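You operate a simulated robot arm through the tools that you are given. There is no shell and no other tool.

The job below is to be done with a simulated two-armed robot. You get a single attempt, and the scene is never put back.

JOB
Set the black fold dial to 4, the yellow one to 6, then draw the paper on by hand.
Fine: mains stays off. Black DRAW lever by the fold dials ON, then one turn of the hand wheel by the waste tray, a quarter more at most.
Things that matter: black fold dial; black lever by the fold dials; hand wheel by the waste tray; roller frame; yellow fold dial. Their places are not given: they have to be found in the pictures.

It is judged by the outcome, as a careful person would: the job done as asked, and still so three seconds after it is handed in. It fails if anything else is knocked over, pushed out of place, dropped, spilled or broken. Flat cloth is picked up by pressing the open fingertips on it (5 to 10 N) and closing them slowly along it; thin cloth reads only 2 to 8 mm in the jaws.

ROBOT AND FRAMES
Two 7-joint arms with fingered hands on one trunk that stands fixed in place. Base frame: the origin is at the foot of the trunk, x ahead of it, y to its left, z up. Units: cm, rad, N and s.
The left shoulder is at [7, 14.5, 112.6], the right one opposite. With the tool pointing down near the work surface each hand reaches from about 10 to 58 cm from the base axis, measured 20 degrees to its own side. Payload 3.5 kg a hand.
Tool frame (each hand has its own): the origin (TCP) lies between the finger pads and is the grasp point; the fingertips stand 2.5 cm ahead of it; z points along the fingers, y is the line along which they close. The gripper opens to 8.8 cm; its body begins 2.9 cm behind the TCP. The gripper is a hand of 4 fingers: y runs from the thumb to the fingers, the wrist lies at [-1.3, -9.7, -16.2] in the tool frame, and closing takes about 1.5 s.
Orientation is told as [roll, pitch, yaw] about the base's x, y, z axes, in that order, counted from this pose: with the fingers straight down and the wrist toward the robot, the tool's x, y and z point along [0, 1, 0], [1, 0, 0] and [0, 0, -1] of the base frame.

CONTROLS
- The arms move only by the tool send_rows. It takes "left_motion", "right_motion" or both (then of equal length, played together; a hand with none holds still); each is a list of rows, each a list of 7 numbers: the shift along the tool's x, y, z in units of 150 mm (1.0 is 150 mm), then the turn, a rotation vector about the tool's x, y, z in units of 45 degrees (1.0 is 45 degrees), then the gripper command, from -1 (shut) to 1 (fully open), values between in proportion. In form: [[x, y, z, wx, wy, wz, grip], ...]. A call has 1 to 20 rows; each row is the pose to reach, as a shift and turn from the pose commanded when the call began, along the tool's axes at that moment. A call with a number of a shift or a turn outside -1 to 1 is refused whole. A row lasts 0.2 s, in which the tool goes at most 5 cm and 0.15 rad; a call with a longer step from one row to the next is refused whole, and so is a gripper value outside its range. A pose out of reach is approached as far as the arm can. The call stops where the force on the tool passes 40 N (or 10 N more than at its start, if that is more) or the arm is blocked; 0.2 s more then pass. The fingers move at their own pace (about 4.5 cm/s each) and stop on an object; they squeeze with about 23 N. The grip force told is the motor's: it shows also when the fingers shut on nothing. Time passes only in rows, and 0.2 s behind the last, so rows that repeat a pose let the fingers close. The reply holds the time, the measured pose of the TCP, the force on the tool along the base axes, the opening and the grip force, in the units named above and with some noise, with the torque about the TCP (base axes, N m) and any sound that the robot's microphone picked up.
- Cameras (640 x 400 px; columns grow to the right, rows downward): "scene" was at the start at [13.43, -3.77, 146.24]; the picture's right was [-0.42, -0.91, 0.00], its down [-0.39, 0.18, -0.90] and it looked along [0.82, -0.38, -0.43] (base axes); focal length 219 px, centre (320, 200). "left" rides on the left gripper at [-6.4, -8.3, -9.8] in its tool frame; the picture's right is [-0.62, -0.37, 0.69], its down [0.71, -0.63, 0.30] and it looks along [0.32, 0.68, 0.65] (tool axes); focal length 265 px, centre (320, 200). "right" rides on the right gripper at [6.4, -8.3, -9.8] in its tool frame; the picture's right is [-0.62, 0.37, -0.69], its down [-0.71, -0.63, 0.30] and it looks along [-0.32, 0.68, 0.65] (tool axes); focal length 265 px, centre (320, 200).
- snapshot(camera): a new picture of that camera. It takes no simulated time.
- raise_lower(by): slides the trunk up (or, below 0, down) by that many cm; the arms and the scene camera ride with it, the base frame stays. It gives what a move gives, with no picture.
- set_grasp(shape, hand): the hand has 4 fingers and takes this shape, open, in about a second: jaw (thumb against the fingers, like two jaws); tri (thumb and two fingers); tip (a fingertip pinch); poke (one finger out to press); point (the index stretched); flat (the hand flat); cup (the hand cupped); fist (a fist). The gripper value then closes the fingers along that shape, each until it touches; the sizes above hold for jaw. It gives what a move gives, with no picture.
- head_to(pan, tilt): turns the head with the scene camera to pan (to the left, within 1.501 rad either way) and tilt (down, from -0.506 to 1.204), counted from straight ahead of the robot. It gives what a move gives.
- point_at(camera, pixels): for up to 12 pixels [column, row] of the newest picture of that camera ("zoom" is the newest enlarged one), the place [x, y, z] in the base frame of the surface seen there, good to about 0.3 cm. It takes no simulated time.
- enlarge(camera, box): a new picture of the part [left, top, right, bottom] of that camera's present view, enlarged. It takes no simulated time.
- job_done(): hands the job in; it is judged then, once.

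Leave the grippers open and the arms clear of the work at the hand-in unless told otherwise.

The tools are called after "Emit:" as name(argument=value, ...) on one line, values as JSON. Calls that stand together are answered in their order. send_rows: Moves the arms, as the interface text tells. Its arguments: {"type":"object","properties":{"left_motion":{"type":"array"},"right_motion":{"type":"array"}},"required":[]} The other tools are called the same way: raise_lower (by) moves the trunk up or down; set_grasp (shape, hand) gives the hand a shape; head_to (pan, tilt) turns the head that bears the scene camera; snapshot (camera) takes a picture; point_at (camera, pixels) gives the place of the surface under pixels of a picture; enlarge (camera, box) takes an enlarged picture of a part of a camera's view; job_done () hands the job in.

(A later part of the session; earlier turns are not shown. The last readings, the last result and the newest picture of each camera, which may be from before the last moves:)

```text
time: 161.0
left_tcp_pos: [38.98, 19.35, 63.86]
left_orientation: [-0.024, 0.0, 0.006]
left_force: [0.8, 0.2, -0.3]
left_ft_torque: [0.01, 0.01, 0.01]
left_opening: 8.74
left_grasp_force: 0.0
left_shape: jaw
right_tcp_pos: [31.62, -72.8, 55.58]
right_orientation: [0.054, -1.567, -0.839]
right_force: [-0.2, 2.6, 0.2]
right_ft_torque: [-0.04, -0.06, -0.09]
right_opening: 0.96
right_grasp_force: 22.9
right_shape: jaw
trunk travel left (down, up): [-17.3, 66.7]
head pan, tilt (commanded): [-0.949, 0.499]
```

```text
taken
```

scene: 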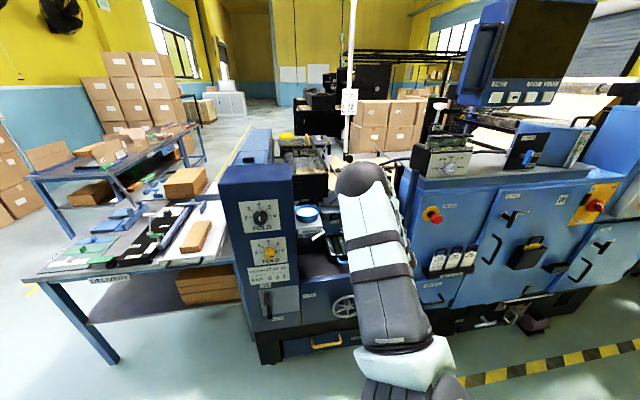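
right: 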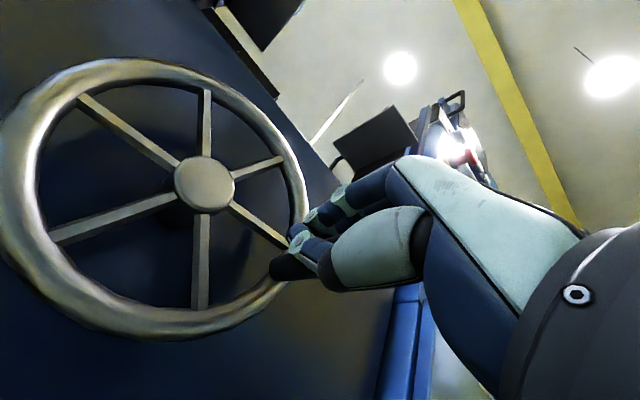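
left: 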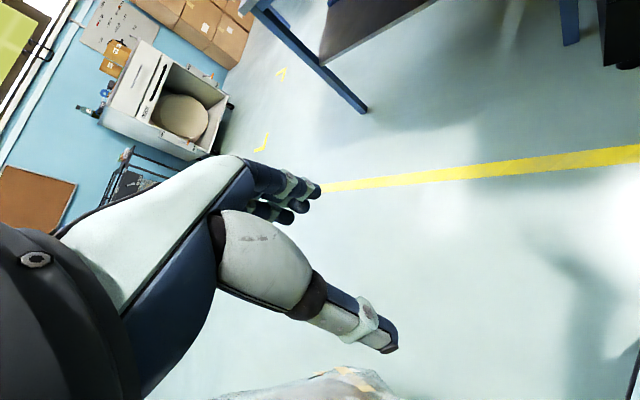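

The wheel has turned about 80° more. I enlarge to see how the peg lies in the fingers.

Emit:
enlarge(camera="right", box=[200, 160, 420, 320])

Emit:
point_at(camera="right", pixels=[[205, 185], [282, 268], [300, 268], [302, 243]])

```text
2.50 times, centred on (310, 240) of right
```

zoom: 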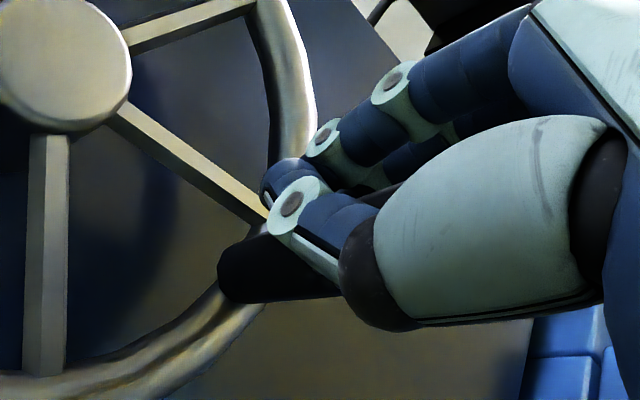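

```text
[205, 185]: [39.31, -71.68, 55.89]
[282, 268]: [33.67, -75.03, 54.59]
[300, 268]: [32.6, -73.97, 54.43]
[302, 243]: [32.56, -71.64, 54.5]
```

The peg sits about 0.7 cm to the right of the grip centre: the true circle is a bit larger (centre r≈22.75, z≈56.05, radius ≈7.0). I open, shift the hand 0.7 cm right and 0.2 cm down, and close again.

Emit:
send_rows(right_motion=[[0, 0, 0, 0, 0, 0, -0.6], [0, 0, 0, 0, 0, 0, -0.3], [0, 0, 0, 0, 0, 0, 0], [0, 0, 0, 0, 0, 0, 0.2], [0, 0, 0, 0, 0, 0, 0.2], [-0.025, -0.01, 0, 0, 0, 0, 0.2], [-0.045, -0.013, 0, 0, 0, 0, 0.2], [-0.045, -0.013, 0, 0, 0, 0, 0.2]])

Emit:
enlarge(camera="right", box=[200, 160, 420, 320])

```text
time: 162.8
left_tcp_pos: [38.88, 19.37, 63.86]
left_orientation: [-0.024, 0.0, 0.006]
left_force: [0.2, -1.0, 0.1]
left_ft_torque: [-0.01, 0.01, 0.03]
left_opening: 8.73
left_grasp_force: 0.1
left_shape: jaw
right_tcp_pos: [31.07, -73.4, 55.49]
right_orientation: [-0.087, -1.568, -0.698]
right_force: [0.0, 0.2, 0.7]
right_ft_torque: [0.0, -0.02, 0.0]
right_opening: 5.25
right_grasp_force: 0.1
right_shape: jaw
trunk travel left (down, up): [-17.3, 66.7]
head pan, tilt (commanded): [-0.949, 0.499]
```

```text
2.50 times, centred on (310, 240) of right
```

zoom: 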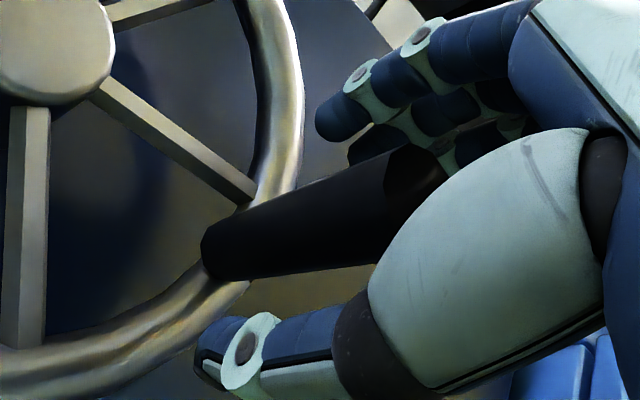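

The peg is clearly between fingers and thumb. I measure it here.

Emit:
point_at(camera="zoom", pixels=[[410, 180], [395, 200], [350, 200], [300, 220], [330, 255], [320, 185], [50, 40]])

```text
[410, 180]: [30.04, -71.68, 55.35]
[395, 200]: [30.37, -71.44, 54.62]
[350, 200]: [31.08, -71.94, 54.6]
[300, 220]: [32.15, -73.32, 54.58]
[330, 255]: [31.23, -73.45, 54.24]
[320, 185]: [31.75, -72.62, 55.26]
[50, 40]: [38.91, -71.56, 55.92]
```

The peg axis is at r≈29.9, z≈55.3 (angle -6°), so about 121° turned in all. I close and carry on clockwise another 90° with the corrected circle.

Emit:
send_rows(right_motion=[[0, 0, 0, 0, 0, 0, -0.1], [0, 0, 0, 0, 0, 0, -0.4], [0, 0, 0, 0, 0, 0, -0.7], [0, 0, 0, 0, 0, 0, -1], [0, 0, 0, 0, 0, 0, -1], [0, 0, 0, 0, 0, 0, -1], [0, 0, 0, 0, 0, 0, -1], [0.0162, -0.0803, 0, 0, 0, 0, -1], [0.0461, -0.1565, 0, 0, 0, 0, -1], [0.0888, -0.2265, 0, 0, 0, 0, -1], [0.143, -0.288, 0, 0, 0, 0, -1], [0.207, -0.3391, 0, 0, 0, 0, -1], [0.2789, -0.3783, 0, 0, 0, 0, -1], [0.3566, -0.4044, 0, 0, 0, 0, -1], [0.4376, -0.4167, 0, 0, 0, 0, -1], [0.5195, -0.4147, 0, 0, 0, 0, -1], [0.5195, -0.4147, 0, 0, 0, 0, -1]])

Emit:
snapshot(camera="right")

Emit:
enlarge(camera="right", box=[200, 160, 420, 320])

```text
time: 166.4
left_tcp_pos: [38.8, 19.33, 63.68]
left_orientation: [-0.024, 0.0, 0.006]
left_force: [-0.8, 0.8, 0.7]
left_ft_torque: [-0.02, 0.01, -0.03]
left_opening: 8.79
left_grasp_force: 0.1
left_shape: jaw
right_tcp_pos: [36.78, -67.79, 49.23]
right_orientation: [-0.037, -1.569, -0.745]
right_force: [11.2, -15.4, 1.9]
right_ft_torque: [0.05, -0.23, -0.24]
right_opening: 0.61
right_grasp_force: 22.9
right_shape: jaw
trunk travel left (down, up): [-17.3, 66.7]
head pan, tilt (commanded): [-0.949, 0.499]
```

```text
taken
```

right: 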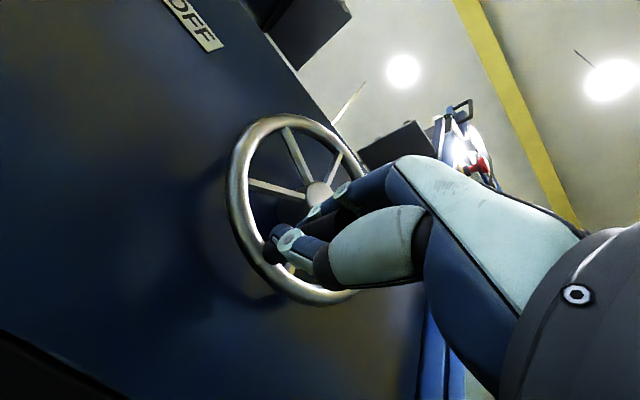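

```text
2.50 times, centred on (310, 240) of right
```

zoom: 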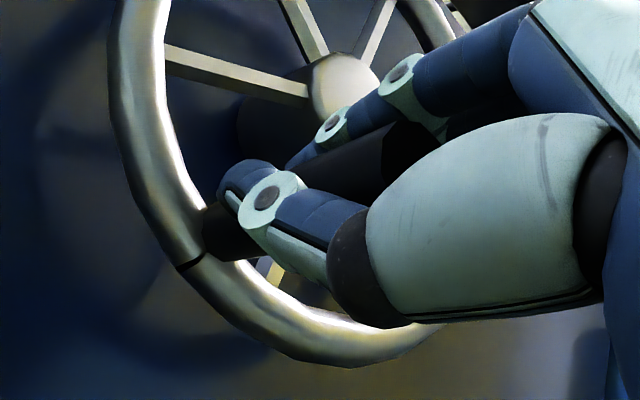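

A 19 N pull shows along the peg direction; the grip is getting skewed. I open partly here and look before going on.

Emit:
send_rows(right_motion=[[0, 0, 0, 0, 0, 0, -0.6], [0, 0, 0, 0, 0, 0, -0.3], [0, 0, 0, 0, 0, 0, 0], [0, 0, 0, 0, 0, 0, 0.2], [0, 0, 0, 0, 0, 0, 0.3], [0, 0, 0, 0, 0, 0, 0.3]])

Emit:
enlarge(camera="right", box=[200, 160, 420, 320])

Emit:
point_at(camera="zoom", pixels=[[345, 85], [380, 170], [350, 185], [300, 200], [260, 215], [290, 225], [330, 210], [230, 230]])

```text
time: 167.8
left_tcp_pos: [38.8, 19.33, 63.71]
left_orientation: [-0.024, 0.001, 0.006]
left_force: [-0.3, 0.1, 0.3]
left_ft_torque: [0.02, 0.0, 0.0]
left_opening: 8.79
left_grasp_force: 0.0
left_shape: jaw
right_tcp_pos: [36.56, -67.77, 49.27]
right_orientation: [-0.109, -1.57, -0.676]
right_force: [1.2, -0.2, -0.8]
right_ft_torque: [0.04, -0.03, -0.01]
right_opening: 5.7
right_grasp_force: 0.1
right_shape: jaw
trunk travel left (down, up): [-17.3, 66.7]
head pan, tilt (commanded): [-0.949, 0.499]
```

```text
2.50 times, centred on (310, 240) of right
```

zoom: 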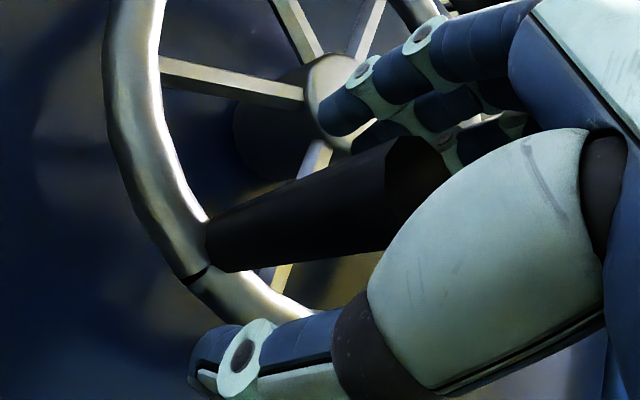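

```text
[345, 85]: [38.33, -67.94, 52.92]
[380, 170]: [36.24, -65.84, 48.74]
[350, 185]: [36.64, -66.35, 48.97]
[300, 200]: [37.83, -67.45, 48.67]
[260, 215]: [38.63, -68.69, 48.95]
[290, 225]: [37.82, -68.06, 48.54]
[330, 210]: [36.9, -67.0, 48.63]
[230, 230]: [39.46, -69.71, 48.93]
```

The peg is at about -100°, so roughly 216° turned so far. I recentre 0.4 cm left, close, and carry on clockwise 90° up the left side.

Emit:
send_rows(right_motion=[[0.025, 0.012, 0, 0, 0, 0, 0.3], [0.025, 0.012, 0, 0, 0, 0, 0], [0.025, 0.012, 0, 0, 0, 0, -0.4], [0.025, 0.012, 0, 0, 0, 0, -0.8], [0.025, 0.012, 0, 0, 0, 0, -1], [0.025, 0.012, 0, 0, 0, 0, -1], [0.025, 0.012, 0, 0, 0, 0, -1], [0.025, 0.012, 0, 0, 0, 0, -1], [0.1024, 0.033, 0, 0, 0, 0, -1], [0.1749, 0.0671, 0, 0, 0, 0, -1], [0.2405, 0.1134, 0, 0, 0, 0, -1], [0.2969, 0.1703, 0, 0, 0, 0, -1], [0.3427, 0.2361, 0, 0, 0, 0, -1], [0.3763, 0.3089, 0, 0, 0, 0, -1], [0.3968, 0.3865, 0, 0, 0, 0, -1], [0.4035, 0.4663, 0, 0, 0, 0, -1], [0.3963, 0.5462, 0, 0, 0, 0, -1], [0.3963, 0.5462, 0, 0, 0, 0, -1]])

Emit:
snapshot(camera="right")

Emit:
enlarge(camera="right", box=[200, 160, 420, 320])

```text
time: 171.6
left_tcp_pos: [39.02, 19.38, 63.78]
left_orientation: [-0.024, 0.001, 0.004]
left_force: [0.8, -0.5, 0.1]
left_ft_torque: [-0.02, 0.06, 0.0]
left_opening: 8.78
left_grasp_force: 0.1
left_shape: jaw
right_tcp_pos: [40.93, -63.61, 57.35]
right_orientation: [-1.146, -1.569, 0.367]
right_force: [22.5, 6.2, 0.7]
right_ft_torque: [-0.12, -0.38, -0.15]
right_opening: 1.0
right_grasp_force: 22.4
right_shape: jaw
trunk travel left (down, up): [-17.3, 66.7]
head pan, tilt (commanded): [-0.949, 0.499]
```

```text
taken
```

right: 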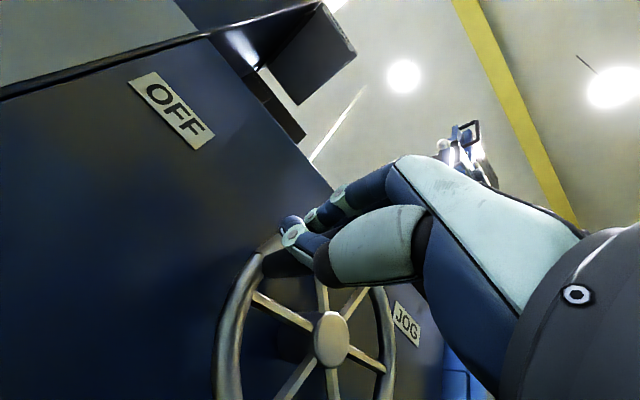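

```text
2.50 times, centred on (310, 240) of right
```

zoom: 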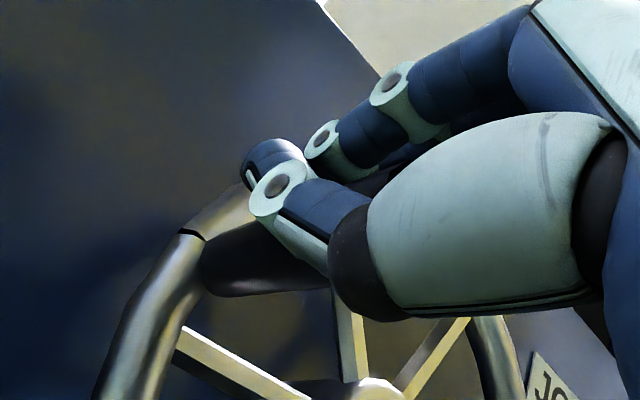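

The peg seems to be slipping out beneath the thumb (20 N sideways). I open partly and look again.

Emit:
send_rows(right_motion=[[0, 0, 0, 0, 0, 0, -0.6], [0, 0, 0, 0, 0, 0, -0.3], [0, 0, 0, 0, 0, 0, 0], [0, 0, 0, 0, 0, 0, 0.2], [0, 0, 0, 0, 0, 0, 0.3], [0, 0, 0, 0, 0, 0, 0.3]])

Emit:
snapshot(camera="right")

Emit:
enlarge(camera="right", box=[200, 160, 420, 320])

Emit:
point_at(camera="right", pixels=[[330, 340], [345, 232], [320, 245], [300, 255], [285, 260], [360, 230]])

```text
time: 173.0
left_tcp_pos: [38.94, 19.23, 63.83]
left_orientation: [-0.025, 0.0, 0.006]
left_force: [-0.6, 0.5, -0.1]
left_ft_torque: [0.0, 0.01, 0.0]
left_opening: 8.77
left_grasp_force: 0.0
left_shape: jaw
right_tcp_pos: [40.73, -63.69, 57.45]
right_orientation: [-0.251, -1.568, -0.534]
right_force: [0.2, 0.2, -0.2]
right_ft_torque: [-0.03, 0.01, -0.07]
right_opening: 5.71
right_grasp_force: 0.1
right_shape: jaw
trunk travel left (down, up): [-17.3, 66.7]
head pan, tilt (commanded): [-0.949, 0.499]
```

```text
taken
```

right: 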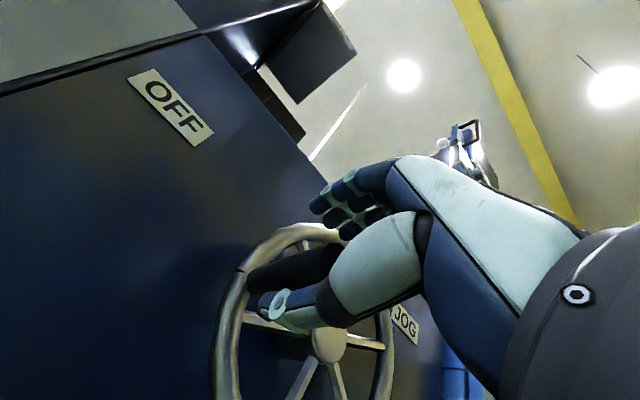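

```text
2.50 times, centred on (310, 240) of right
```

zoom: 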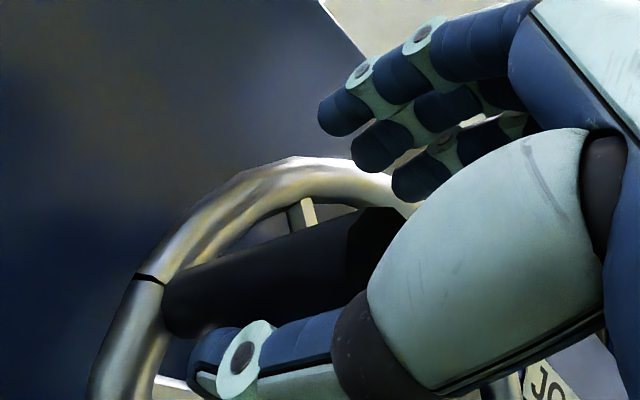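

```text
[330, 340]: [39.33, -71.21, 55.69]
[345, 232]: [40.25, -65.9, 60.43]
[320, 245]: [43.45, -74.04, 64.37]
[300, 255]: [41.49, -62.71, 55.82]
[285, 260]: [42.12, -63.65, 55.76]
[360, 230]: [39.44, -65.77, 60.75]
```

On opening the peg settled at about 177° (≈300° turned in all). I recentre on it (0.4 cm left, 0.9 cm down), close, and go on 50° clockwise.

Emit:
send_rows(right_motion=[[0.012, -0.03, 0, 0, 0, 0, 0.3], [0.025, -0.06, 0, 0, 0, 0, 0.3], [0.025, -0.06, 0, 0, 0, 0, 0], [0.025, -0.06, 0, 0, 0, 0, -0.4], [0.025, -0.06, 0, 0, 0, 0, -0.8], [0.025, -0.06, 0, 0, 0, 0, -1], [0.025, -0.06, 0, 0, 0, 0, -1], [0.025, -0.06, 0, 0, 0, 0, -1], [0.025, -0.06, 0, 0, 0, 0, -1]])

Emit:
enlarge(camera="right", box=[200, 160, 420, 320])

```text
time: 175.0
left_tcp_pos: [38.86, 19.37, 63.73]
left_orientation: [-0.025, 0.0, 0.005]
left_force: [1.0, -0.3, 0.7]
left_ft_torque: [0.04, 0.02, 0.02]
left_opening: 8.78
left_grasp_force: 0.0
left_shape: jaw
right_tcp_pos: [41.11, -63.39, 56.49]
right_orientation: [-0.131, -1.567, -0.654]
right_force: [3.5, 1.7, -2.3]
right_ft_torque: [0.04, 0.0, 0.08]
right_opening: 1.0
right_grasp_force: 22.7
right_shape: jaw
trunk travel left (down, up): [-17.3, 66.7]
head pan, tilt (commanded): [-0.949, 0.499]
```

```text
2.50 times, centred on (310, 240) of right
```

zoom: 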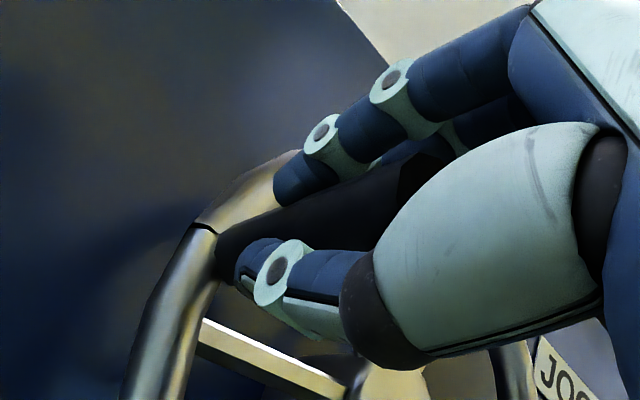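

The peg is now well centred in the grip. I go on 48° clockwise, this time turning the hand along with the wheel.

Emit:
send_rows(right_motion=[[-0.008, 0.0641, 0, 0, 0, 0.178, -1], [-0.0249, 0.1265, 0, 0, 0, 0.356, -1], [-0.0502, 0.186, 0, 0, 0, 0.533, -1], [-0.0836, 0.2413, 0, 0, 0, 0.711, -1], [-0.1243, 0.2915, 0, 0, 0, 0.889, -1], [-0.1717, 0.3355, 0, 0, 0, 1.0, -1], [-0.1717, 0.3355, 0, 0, 0, 1.0, -1]])

Emit:
snapshot(camera="right")

Emit:
snapshot(camera="scene")

```text
time: 176.6
left_tcp_pos: [38.81, 19.48, 63.78]
left_orientation: [-0.025, 0.001, 0.005]
left_force: [-0.5, 1.1, -0.8]
left_ft_torque: [-0.01, 0.01, 0.02]
left_opening: 8.75
left_grasp_force: 0.0
left_shape: jaw
right_tcp_pos: [39.29, -65.29, 61.67]
right_orientation: [1.567, -0.785, -2.354]
right_force: [3.9, 1.3, 2.3]
right_ft_torque: [-0.04, -0.03, 0.02]
right_opening: 0.99
right_grasp_force: 23.0
right_shape: jaw
trunk travel left (down, up): [-17.3, 66.7]
head pan, tilt (commanded): [-0.949, 0.499]
```

```text
taken
```

right: 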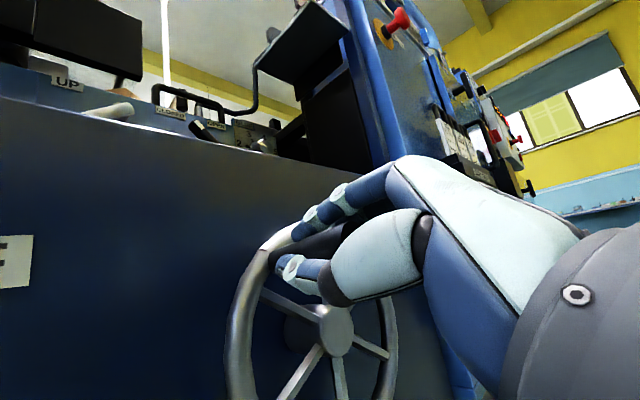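

```text
taken
```

scene: 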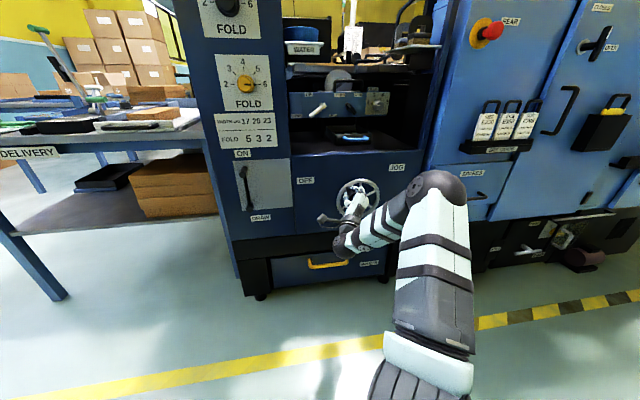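

Smooth, small forces; the peg is at about 129°, so roughly 347° in all. One more step of 48° brings it to about 395°, within one to one and a quarter turns.

Emit:
send_rows(right_motion=[[-0.0112, 0.0637, 0, 0, 0, 0.178, -1], [-0.0312, 0.1252, 0, 0, 0, 0.356, -1], [-0.0595, 0.1832, 0, 0, 0, 0.533, -1], [-0.0956, 0.2368, 0, 0, 0, 0.711, -1], [-0.1389, 0.2849, 0, 0, 0, 0.889, -1], [-0.1884, 0.3264, 0, 0, 0, 1.0, -1], [-0.1884, 0.3264, 0, 0, 0, 1.0, -1]])

Emit:
snapshot(camera="right")

Emit:
snapshot(camera="scene")

```text
time: 177.9
left_tcp_pos: [38.57, 19.67, 63.86]
left_orientation: [-0.028, -0.006, 0.005]
left_force: [0.2, -0.3, 1.1]
left_ft_torque: [0.01, 0.03, -0.03]
left_opening: 8.76
left_grasp_force: 0.1
left_shape: jaw
right_tcp_pos: [38.45, -66.56, 62.48]
right_orientation: [1.586, -0.057, -2.351]
right_force: [-28.6, 32.8, 11.2]
right_ft_torque: [-0.06, -0.03, 0.1]
right_opening: 1.34
right_grasp_force: 23.1
right_shape: jaw
right hand out of reach, approached as far as the arm can: row 4, 5, 6
trunk travel left (down, up): [-17.3, 66.7]
head pan, tilt (commanded): [-0.949, 0.499]
stopped in row 6 (right hand): the force on the tool passed its limit at 47 N (the readings are from after the stop); the commanded pose is now the measured one
```

```text
taken
```

right: 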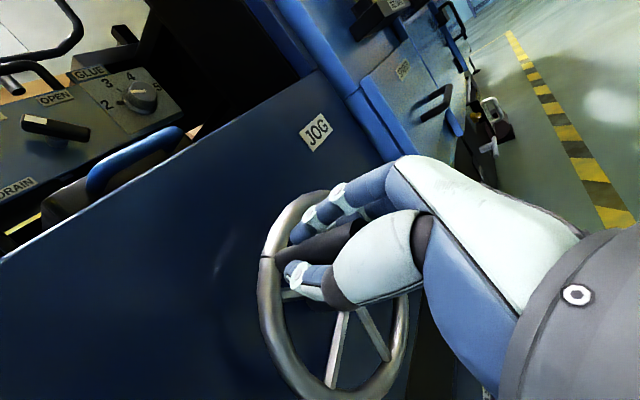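

```text
taken
```

scene: 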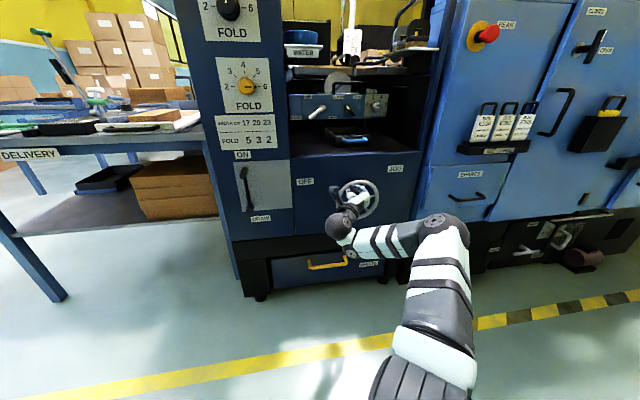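

The arm came to a reach limit with the hand turned 90°, pressing along the peg; the peg is at about 115°, so one full turn is nearly exactly done. I open the hand and ease back slightly to relieve the force.

Emit:
send_rows(right_motion=[[0, 0, -0.02, 0, 0, 0, -0.6], [0, 0, -0.04, 0, 0, 0, -0.2], [0, 0, -0.04, 0, 0, 0, 0.3], [0, 0, -0.04, 0, 0, 0, 0.7], [0, 0, -0.04, 0, 0, 0, 1], [0, 0, -0.04, 0, 0, 0, 1], [0, 0, -0.04, 0, 0, 0, 1]])

Emit:
snapshot(camera="right")

```text
time: 179.5
left_tcp_pos: [38.82, 19.29, 63.75]
left_orientation: [-0.025, 0.001, 0.007]
left_force: [-0.6, 0.1, -1.0]
left_ft_torque: [0.0, 0.05, 0.04]
left_opening: 8.78
left_grasp_force: 0.2
left_shape: jaw
right_tcp_pos: [38.48, -66.47, 61.86]
right_orientation: [1.574, -0.062, -2.353]
right_force: [-0.9, 0.5, 0.8]
right_ft_torque: [0.0, -0.02, 0.01]
right_opening: 8.76
right_grasp_force: 0.1
right_shape: jaw
trunk travel left (down, up): [-17.3, 66.7]
head pan, tilt (commanded): [-0.949, 0.499]
```

```text
taken
```

right: 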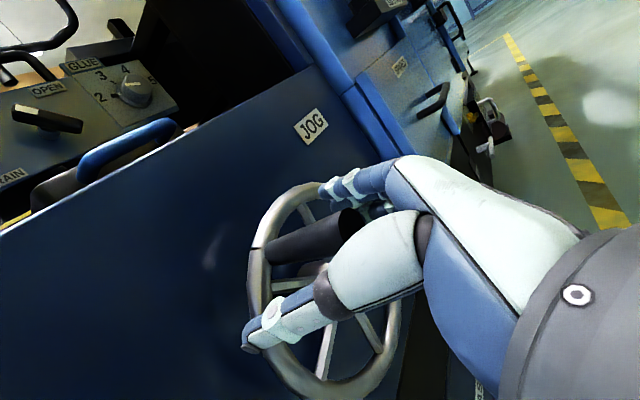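

Force is gone. I measure peg and hub to see the exact wheel angle.

Emit:
point_at(camera="right", pixels=[[350, 225], [335, 230], [300, 240], [320, 220], [290, 260], [320, 270], [258, 247], [330, 215]])

Emit:
enlarge(camera="right", box=[220, 160, 440, 400])

Emit:
enlarge(camera="scene", box=[310, 150, 410, 240])

```text
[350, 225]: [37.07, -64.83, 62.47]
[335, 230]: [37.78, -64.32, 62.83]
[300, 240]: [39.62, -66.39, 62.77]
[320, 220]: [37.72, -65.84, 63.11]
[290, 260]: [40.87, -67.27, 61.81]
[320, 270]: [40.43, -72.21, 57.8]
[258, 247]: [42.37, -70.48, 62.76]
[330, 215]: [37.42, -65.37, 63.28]
```

```text
1.67 times, centred on (330, 280) of right
```

zoom: 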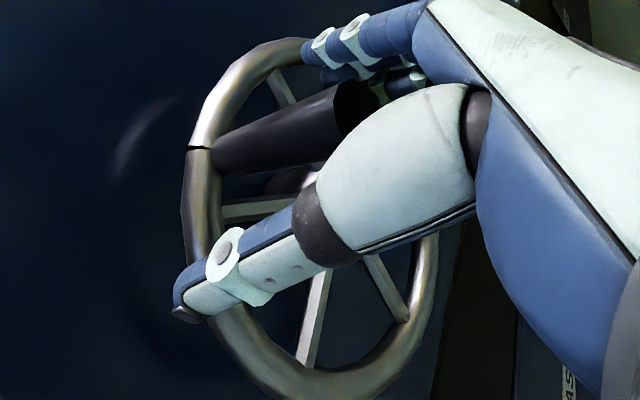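

```text
4.44 times, centred on (360, 195) of scene
```

zoom: 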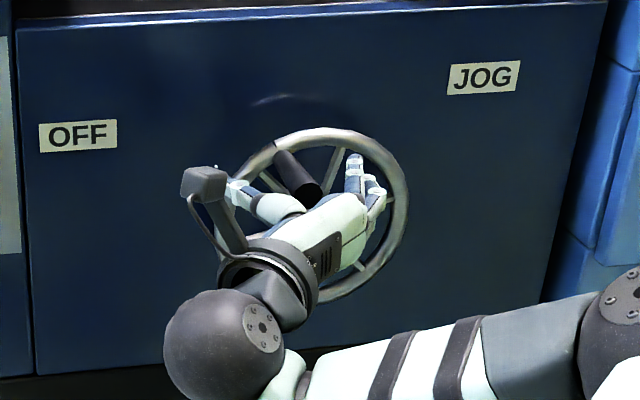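

The peg end is at r≈19.7, z≈62.4, i.e. back at its starting place: one full turn to within a few degrees. I want a margin of some 30° more. I turn the open hand back to about 45° in place around the peg first.

Emit:
send_rows(right_motion=[[0.01, 0, -0.01, 0, 0, -0.17, 1], [0.02, 0, -0.02, 0, 0, -0.34, 1], [0.03, 0, -0.02, 0, 0, -0.51, 1], [0.035, 0, -0.02, 0, 0, -0.68, 1], [0.035, 0, -0.02, 0, 0, -0.85, 1], [0.035, 0, -0.02, 0, 0, -1.0, 1]])

Emit:
snapshot(camera="right")

```text
time: 180.9
left_tcp_pos: [38.92, 19.34, 63.75]
left_orientation: [-0.024, 0.0, 0.006]
left_force: [-0.9, -0.3, -0.3]
left_ft_torque: [-0.01, -0.02, 0.0]
left_opening: 8.78
left_grasp_force: 0.0
left_shape: jaw
right_tcp_pos: [38.11, -66.35, 62.43]
right_orientation: [1.576, -0.848, -2.356]
right_force: [-0.4, 0.4, 0.3]
right_ft_torque: [0.0, 0.03, -0.02]
right_opening: 8.76
right_grasp_force: 0.1
right_shape: jaw
trunk travel left (down, up): [-17.3, 66.7]
head pan, tilt (commanded): [-0.949, 0.499]
```

```text
taken
```

right: 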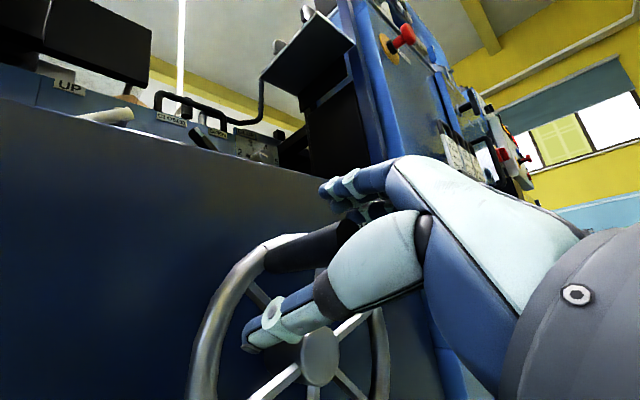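

The hand is at 41° around the peg, centred. I close and turn another ~36° clockwise, to about 396° in all.

Emit:
send_rows(right_motion=[[0, 0, 0, 0, 0, 0, 0.5], [0, 0, 0, 0, 0, 0, 0.1], [0, 0, 0, 0, 0, 0, -0.3], [0, 0, 0, 0, 0, 0, -0.7], [0, 0, 0, 0, 0, 0, -1], [0, 0, 0, 0, 0, 0, -1], [0, 0, 0, 0, 0, 0, -1], [0, 0, 0, 0, 0, 0, -1], [-0.029, 0.0578, 0, 0, 0, 0, -1], [-0.0656, 0.111, 0, 0, 0, 0, -1], [-0.1094, 0.1585, 0, 0, 0, 0, -1], [-0.1594, 0.1995, 0, 0, 0, 0, -1], [-0.1863, 0.2173, 0, 0, 0, 0, -1], [-0.1863, 0.2173, 0, 0, 0, 0, -1]])

Emit:
snapshot(camera="right")

```text
time: 183.9
left_tcp_pos: [38.89, 19.4, 63.65]
left_orientation: [-0.025, 0.0, 0.005]
left_force: [-0.4, -1.1, 0.2]
left_ft_torque: [0.0, 0.01, 0.02]
left_opening: 8.78
left_grasp_force: 0.0
left_shape: jaw
right_tcp_pos: [35.19, -69.33, 62.95]
right_orientation: [1.575, -0.848, -2.356]
right_force: [3.2, 1.8, -3.8]
right_ft_torque: [0.12, 0.0, 0.04]
right_opening: 1.09
right_grasp_force: 23.2
right_shape: jaw
trunk travel left (down, up): [-17.3, 66.7]
head pan, tilt (commanded): [-0.949, 0.499]
```

```text
taken
```

right: 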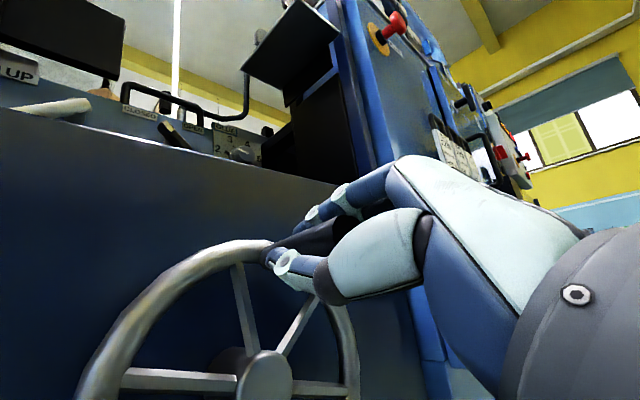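

The peg is at about 80°, so about 396° in total. I open the hand and draw straight back in small steps.

Emit:
send_rows(right_motion=[[0, 0, 0, 0, 0, 0, -0.5], [0, 0, 0, 0, 0, 0, 0], [0, 0, 0, 0, 0, 0, 0.5], [0, 0, 0, 0, 0, 0, 1], [0, 0, 0, 0, 0, 0, 1], [0, 0, 0, 0, 0, 0, 1], [0, 0, 0, 0, 0, 0, 1], [0, 0, -0.05, 0, 0, 0, 1], [0, 0, -0.1, 0, 0, 0, 1], [0, 0, -0.15, 0, 0, 0, 1]])

Emit:
snapshot(camera="right")

```text
time: 186.1
left_tcp_pos: [38.81, 19.36, 63.74]
left_orientation: [-0.024, 0.0, 0.006]
left_force: [0.4, 0.9, 0.6]
left_ft_torque: [0.03, -0.02, -0.01]
left_opening: 8.78
left_grasp_force: 0.0
left_shape: jaw
right_tcp_pos: [33.58, -67.71, 63.03]
right_orientation: [1.577, -0.847, -2.355]
right_force: [0.6, 0.6, 0.3]
right_ft_torque: [0.04, 0.0, -0.02]
right_opening: 8.79
right_grasp_force: 0.0
right_shape: jaw
trunk travel left (down, up): [-17.3, 66.7]
head pan, tilt (commanded): [-0.949, 0.499]
```

```text
taken
```

right: 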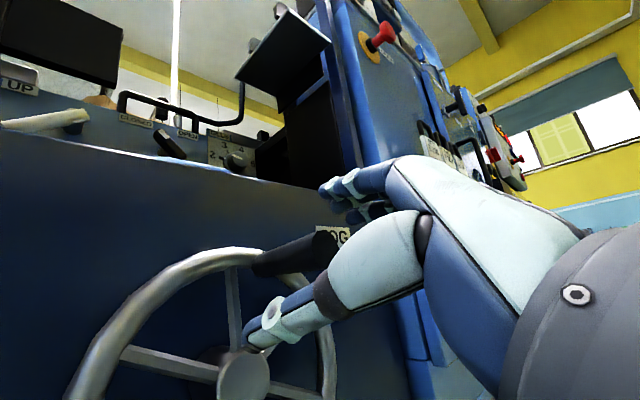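

No drift. I back off 4 cm more, checking.

Emit:
send_rows(right_motion=[[0, 0, -0.05, 0, 0, 0, 1], [0, 0, -0.1, 0, 0, 0, 1], [0, 0, -0.15, 0, 0, 0, 1], [0, 0, -0.2, 0, 0, 0, 1]])

Emit:
snapshot(camera="right")

```text
time: 187.1
left_tcp_pos: [38.85, 19.35, 63.83]
left_orientation: [-0.026, 0.001, 0.007]
left_force: [0.0, -0.7, 0.1]
left_ft_torque: [0.01, 0.02, -0.02]
left_opening: 8.77
left_grasp_force: 0.1
left_shape: jaw
right_tcp_pos: [31.27, -65.74, 62.84]
right_orientation: [1.576, -0.846, -2.356]
right_force: [-0.1, 0.4, 0.1]
right_ft_torque: [0.05, 0.0, 0.0]
right_opening: 8.77
right_grasp_force: 0.0
right_shape: jaw
trunk travel left (down, up): [-17.3, 66.7]
head pan, tilt (commanded): [-0.949, 0.499]
```

```text
taken
```

right: 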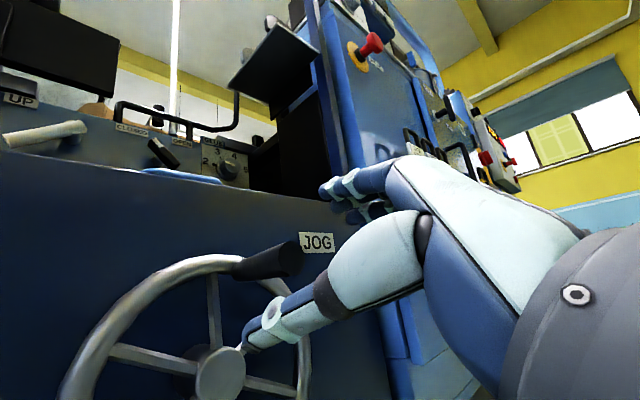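

The hand is clear of the peg. I measure the peg and hub to confirm the final wheel angle.

Emit:
point_at(camera="right", pixels=[[290, 258], [285, 250], [293, 265], [265, 265], [220, 375]])

Emit:
send_rows(right_motion=[[0, 0, -0.08, 0, 0, 0, 1], [0, 0, -0.16, 0, 0, -0.1, 1], [0, 0, -0.24, 0, 0, -0.25, 1], [0, 0, -0.3, 0, 0, -0.4, 1], [0, 0, -0.3, 0, 0, -0.55, 1], [0, 0, -0.3, 0, 0, -0.7, 1], [0, 0, -0.3, 0, 0, -0.85, 1], [0, 0, -0.3, 0, 0, -0.95, 1]])

Emit:
snapshot(camera="scene")

```text
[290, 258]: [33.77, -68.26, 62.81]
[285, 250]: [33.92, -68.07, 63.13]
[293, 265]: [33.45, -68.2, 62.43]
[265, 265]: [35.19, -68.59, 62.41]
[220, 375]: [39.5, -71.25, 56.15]
```

```text
time: 188.9
left_tcp_pos: [38.81, 19.35, 63.74]
left_orientation: [-0.026, -0.001, 0.006]
left_force: [-0.2, 0.5, 0.1]
left_ft_torque: [-0.06, -0.01, 0.04]
left_opening: 8.76
left_grasp_force: 0.1
left_shape: jaw
right_tcp_pos: [31.37, -60.35, 67.38]
right_orientation: [-1.761, -1.546, 0.978]
right_force: [-0.1, -0.2, -0.4]
right_ft_torque: [0.0, 0.04, -0.01]
right_opening: 8.76
right_grasp_force: 0.0
right_shape: jaw
right hand out of reach, approached as far as the arm can: row 6, 7, 8
trunk travel left (down, up): [-17.3, 66.7]
head pan, tilt (commanded): [-0.949, 0.499]
```

```text
taken
```

scene: 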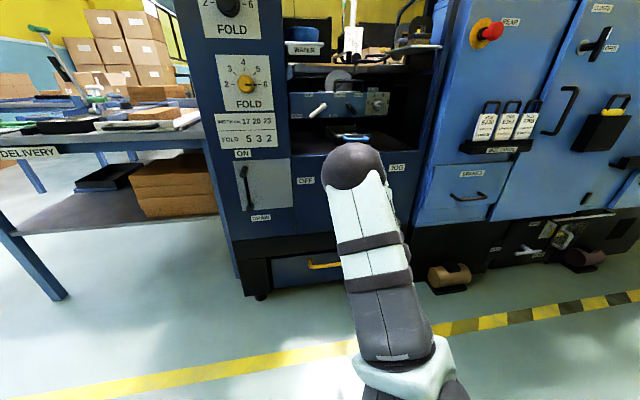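

Final peg angle ≈77°, total about 399° — one turn plus under an eighth. Now I take the arm away: left and back from the machine.

Emit:
send_rows(right_motion=[[0.15, 0, 0, 0, 0, 0, 1], [0.3, 0.05, 0, 0, 0, 0, 1], [0.45, 0.1, 0, 0, 0, 0, 1], [0.6, 0.15, 0, 0, 0, 0, 1], [0.75, 0.2, 0, 0, 0, 0, 1], [0.9, 0.25, 0, 0, 0, 0, 1]])

Emit:
snapshot(camera="scene")

```text
time: 190.3
left_tcp_pos: [38.97, 19.21, 63.87]
left_orientation: [-0.025, -0.001, 0.006]
left_force: [0.2, -0.4, 0.1]
left_ft_torque: [-0.02, 0.0, 0.01]
left_opening: 8.75
left_grasp_force: 0.1
left_shape: jaw
right_tcp_pos: [41.02, -50.78, 70.66]
right_orientation: [-1.693, -1.548, 0.911]
right_force: [-0.6, 0.1, -0.3]
right_ft_torque: [0.04, 0.04, -0.03]
right_opening: 8.77
right_grasp_force: 0.0
right_shape: jaw
trunk travel left (down, up): [-17.3, 66.7]
head pan, tilt (commanded): [-0.949, 0.499]
```

```text
taken
```

scene: 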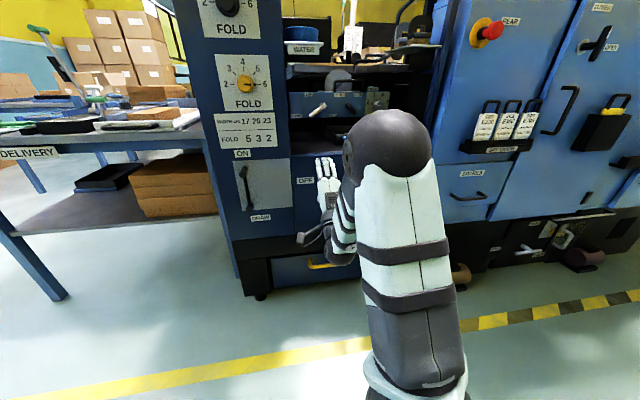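

I now tip the fingers down again, away from the face, moving left and up a little.

Emit:
send_rows(right_motion=[[0.06, 0.05, -0.03, 0.14, 0, 0, 1], [0.13, 0.1, -0.06, 0.28, 0, 0, 1], [0.2, 0.15, -0.08, 0.42, 0, 0, 1], [0.27, 0.2, -0.08, 0.56, 0, 0, 1], [0.34, 0.25, -0.08, 0.7, 0, 0, 1], [0.4, 0.3, -0.08, 0.84, 0, 0, 1], [0.45, 0.31, -0.08, 1.0, 0, 0, 1]])

Emit:
snapshot(camera="scene")

```text
time: 191.9
left_tcp_pos: [39.02, 19.25, 63.75]
left_orientation: [-0.022, -0.001, 0.007]
left_force: [0.4, 2.1, 0.5]
left_ft_torque: [0.01, 0.01, 0.0]
left_opening: 8.76
left_grasp_force: 0.1
left_shape: jaw
right_tcp_pos: [45.02, -44.05, 71.63]
right_orientation: [-0.028, -0.796, -0.767]
right_force: [-0.3, -0.6, -0.4]
right_ft_torque: [0.03, -0.02, 0.01]
right_opening: 8.79
right_grasp_force: 0.1
right_shape: jaw
right hand out of reach, approached as far as the arm can: row 2, 3, 4, 6, 7
trunk travel left (down, up): [-17.3, 66.7]
head pan, tilt (commanded): [-0.949, 0.499]
```

```text
taken
```

scene: 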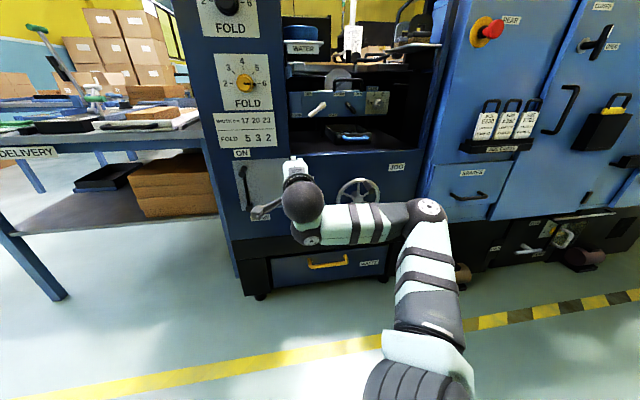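

I finish tipping the hand down and move it 6 cm further back.

Emit:
send_rows(right_motion=[[0, -0.02, -0.06, 0.15, 0, 0, 1], [0, -0.04, -0.12, 0.3, 0, 0, 1], [0, -0.06, -0.18, 0.45, 0, 0, 1], [0, -0.08, -0.24, 0.6, 0, 0, 1], [0, -0.1, -0.3, 0.75, 0, 0, 1], [0, -0.12, -0.36, 0.9, 0, 0, 1], [0, -0.14, -0.42, 1.0, 0, 0, 1]])

Emit:
head_to(pan=-0.8, tilt=0.3)

Emit:
snapshot(camera="scene")

```text
time: 193.5
left_tcp_pos: [39.05, 19.24, 63.69]
left_orientation: [-0.02, 0.003, 0.004]
left_force: [0.9, 0.6, 0.0]
left_ft_torque: [-0.01, -0.01, -0.02]
left_opening: 8.76
left_grasp_force: 0.0
left_shape: jaw
right_tcp_pos: [55.6, -43.01, 82.62]
right_orientation: [-0.047, -0.048, -0.832]
right_force: [1.5, -0.2, 0.0]
right_ft_torque: [0.07, 0.05, 0.02]
right_opening: 8.82
right_grasp_force: 0.1
right_shape: jaw
right hand out of reach, approached as far as the arm can: row 1, 2, 3, 4, 5, 6, 7
trunk travel left (down, up): [-17.3, 66.7]
head pan, tilt (commanded): [-0.949, 0.499]
```

```text
time: 194.2
left_tcp_pos: [38.87, 19.25, 63.73]
left_orientation: [-0.024, -0.001, 0.005]
left_force: [0.7, 0.2, 1.0]
left_ft_torque: [0.01, 0.01, -0.01]
left_opening: 8.78
left_grasp_force: 0.0
left_shape: jaw
right_tcp_pos: [55.42, -42.64, 83.0]
right_orientation: [-0.045, -0.056, -0.831]
right_force: [0.3, -0.1, 0.1]
right_ft_torque: [0.02, 0.03, -0.03]
right_opening: 8.79
right_grasp_force: 0.1
right_shape: jaw
trunk travel left (down, up): [-17.3, 66.7]
head pan, tilt (commanded): [-0.799, 0.3]
```

```text
taken
```

scene: 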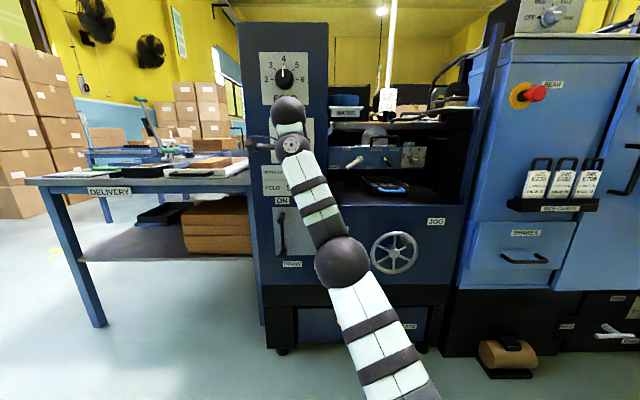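

The hand drifted to [55,-43,83], still 11 cm from the knobs but nearer than I like. I move it back and to the right-down in small steps.

Emit:
send_rows(right_motion=[[0, -0.1, 0, 0, 0, 0, 1], [0, -0.2, 0, 0, 0, 0, 1], [0, -0.3, 0, 0, 0, 0, 1], [0, -0.4, 0, 0, 0, 0, 1], [0, -0.5, 0, 0, 0, 0, 1]])

Emit:
snapshot(camera="scene")

```text
time: 195.4
left_tcp_pos: [38.85, 19.31, 63.79]
left_orientation: [-0.024, 0.0, 0.004]
left_force: [0.8, -0.8, 0.1]
left_ft_torque: [0.0, 0.0, -0.04]
left_opening: 8.79
left_grasp_force: 0.0
left_shape: jaw
right_tcp_pos: [54.92, -38.95, 85.71]
right_orientation: [-0.047, -0.051, -0.832]
right_force: [-0.6, -1.0, 0.2]
right_ft_torque: [-0.01, 0.01, 0.04]
right_opening: 8.79
right_grasp_force: 0.0
right_shape: jaw
right hand out of reach, approached as far as the arm can: row 1, 2, 3, 4, 5
trunk travel left (down, up): [-17.3, 66.7]
head pan, tilt (commanded): [-0.799, 0.3]
```

```text
taken
```

scene: 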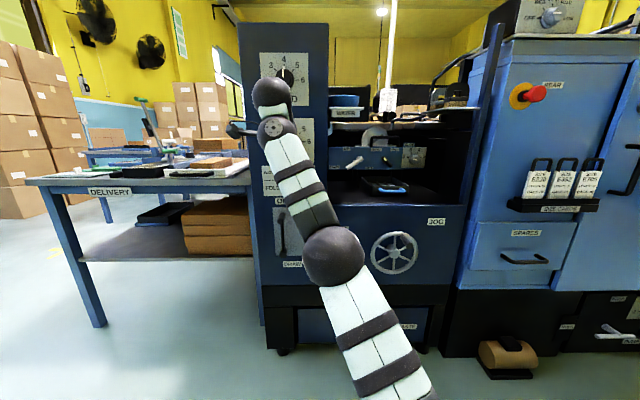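

Arm is 17 cm from the face now. I lower the hand and draw it back further so I can see both dials.

Emit:
send_rows(right_motion=[[0, -0.05, 0.15, 0, 0, 0, 1], [0, -0.1, 0.3, 0, 0, 0, 1], [0, -0.15, 0.45, 0, 0, 0, 1], [0, -0.2, 0.6, 0, 0, 0, 1], [0, -0.25, 0.75, 0, 0, 0, 1]])

Emit:
snapshot(camera="scene")

```text
time: 196.6
left_tcp_pos: [38.86, 19.31, 63.79]
left_orientation: [-0.025, -0.001, 0.006]
left_force: [-0.5, 0.5, 0.1]
left_ft_torque: [-0.04, -0.02, -0.05]
left_opening: 8.78
left_grasp_force: 0.1
left_shape: jaw
right_tcp_pos: [59.53, -39.58, 76.85]
right_orientation: [-0.048, -0.051, -0.833]
right_force: [-0.3, 1.2, 0.4]
right_ft_torque: [0.0, -0.02, -0.02]
right_opening: 8.81
right_grasp_force: 0.0
right_shape: jaw
right hand out of reach, approached as far as the arm can: row 1, 2, 3, 4, 5
trunk travel left (down, up): [-17.3, 66.7]
head pan, tilt (commanded): [-0.799, 0.3]
```

```text
taken
```

scene: 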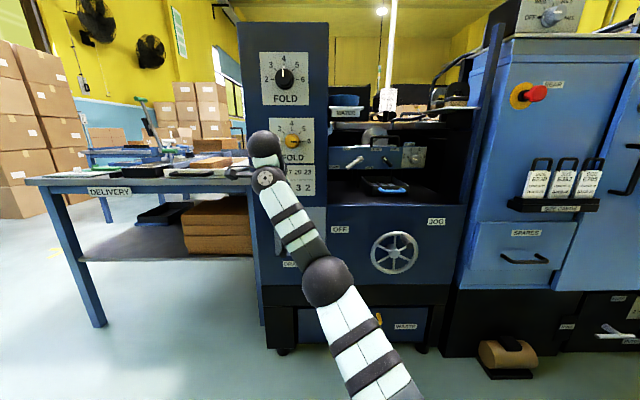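

The hand keeps being drawn forward in this stretched pose (now 6 cm above and in front of the lever), so I stop that. I return to the 45°-tilted pose, moving up first, then right and back, which was easily reachable before.

Emit:
send_rows(right_motion=[[-0.05, -0.05, -0.12, -0.1, 0, 0, 1], [-0.12, -0.12, -0.2, -0.25, 0, 0, 1], [-0.25, -0.2, -0.21, -0.4, 0, 0, 1], [-0.4, -0.28, -0.21, -0.55, 0, 0, 1], [-0.55, -0.36, -0.21, -0.7, 0, 0, 1], [-0.7, -0.43, -0.21, -0.85, 0, 0, 1], [-0.85, -0.435, -0.21, -1.0, 0, 0, 1], [-0.91, -0.435, -0.21, -1.0, 0, 0, 1]])

Emit:
snapshot(camera="scene")

```text
time: 198.4
left_tcp_pos: [38.89, 19.39, 63.74]
left_orientation: [-0.025, 0.001, 0.004]
left_force: [-0.8, 0.1, 0.1]
left_ft_torque: [-0.03, -0.01, 0.01]
left_opening: 8.78
left_grasp_force: 0.2
left_shape: jaw
right_tcp_pos: [45.13, -43.58, 80.31]
right_orientation: [-0.071, -0.836, -0.781]
right_force: [-0.3, -0.9, -0.3]
right_ft_torque: [0.0, 0.04, 0.01]
right_opening: 8.81
right_grasp_force: 0.1
right_shape: jaw
right hand out of reach, approached as far as the arm can: row 1, 2, 3, 4, 5, 6
trunk travel left (down, up): [-17.3, 66.7]
head pan, tilt (commanded): [-0.799, 0.3]
```

```text
taken
```

scene: 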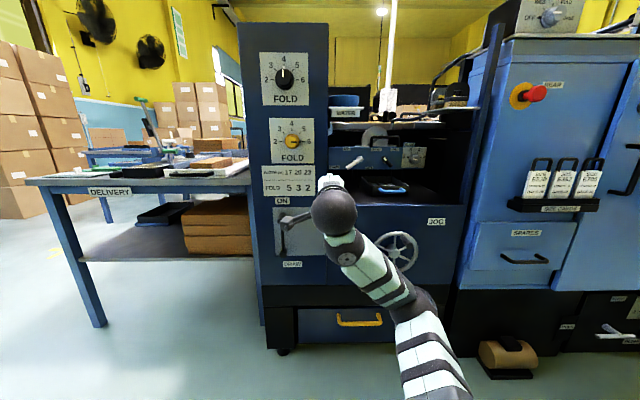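

The hand is now 20 cm from the face and everything can be seen. I enlarge dials, lever and wheel for a last check.

Emit:
enlarge(camera="scene", box=[250, 40, 330, 170])

Emit:
enlarge(camera="scene", box=[250, 150, 440, 290])

Emit:
enlarge(camera="scene", box=[320, 70, 500, 220])

```text
3.08 times, centred on (290, 105) of scene
```

zoom: 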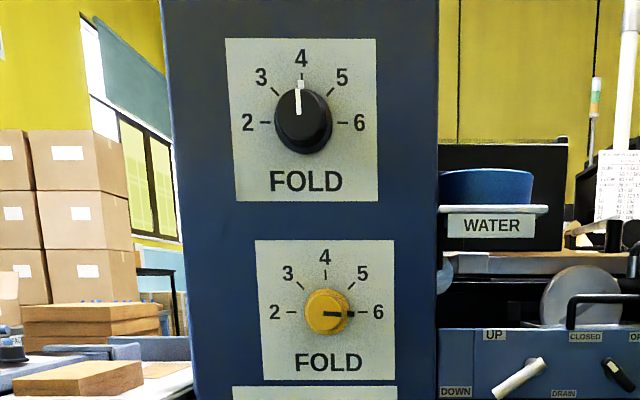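

```text
2.86 times, centred on (345, 220) of scene
```

zoom: 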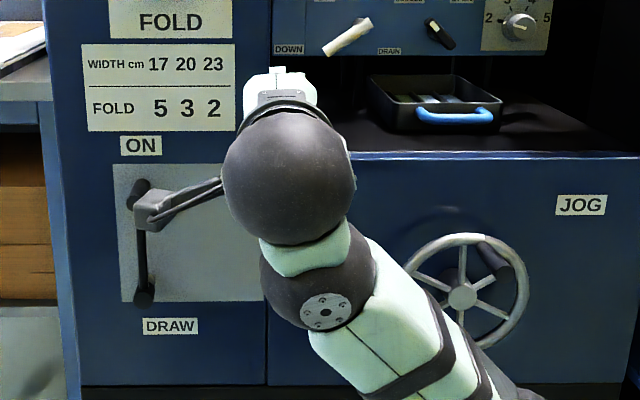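

```text
2.67 times, centred on (410, 145) of scene
```

zoom: 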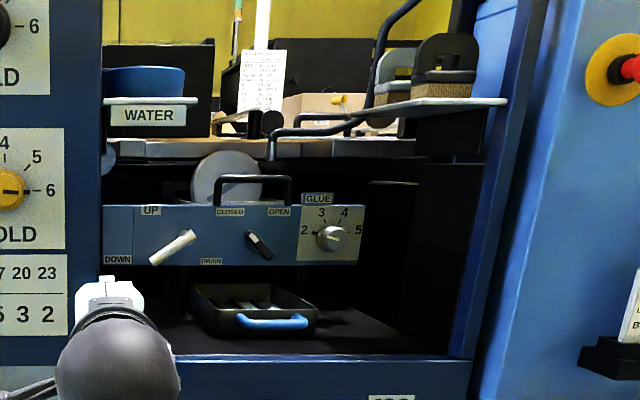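

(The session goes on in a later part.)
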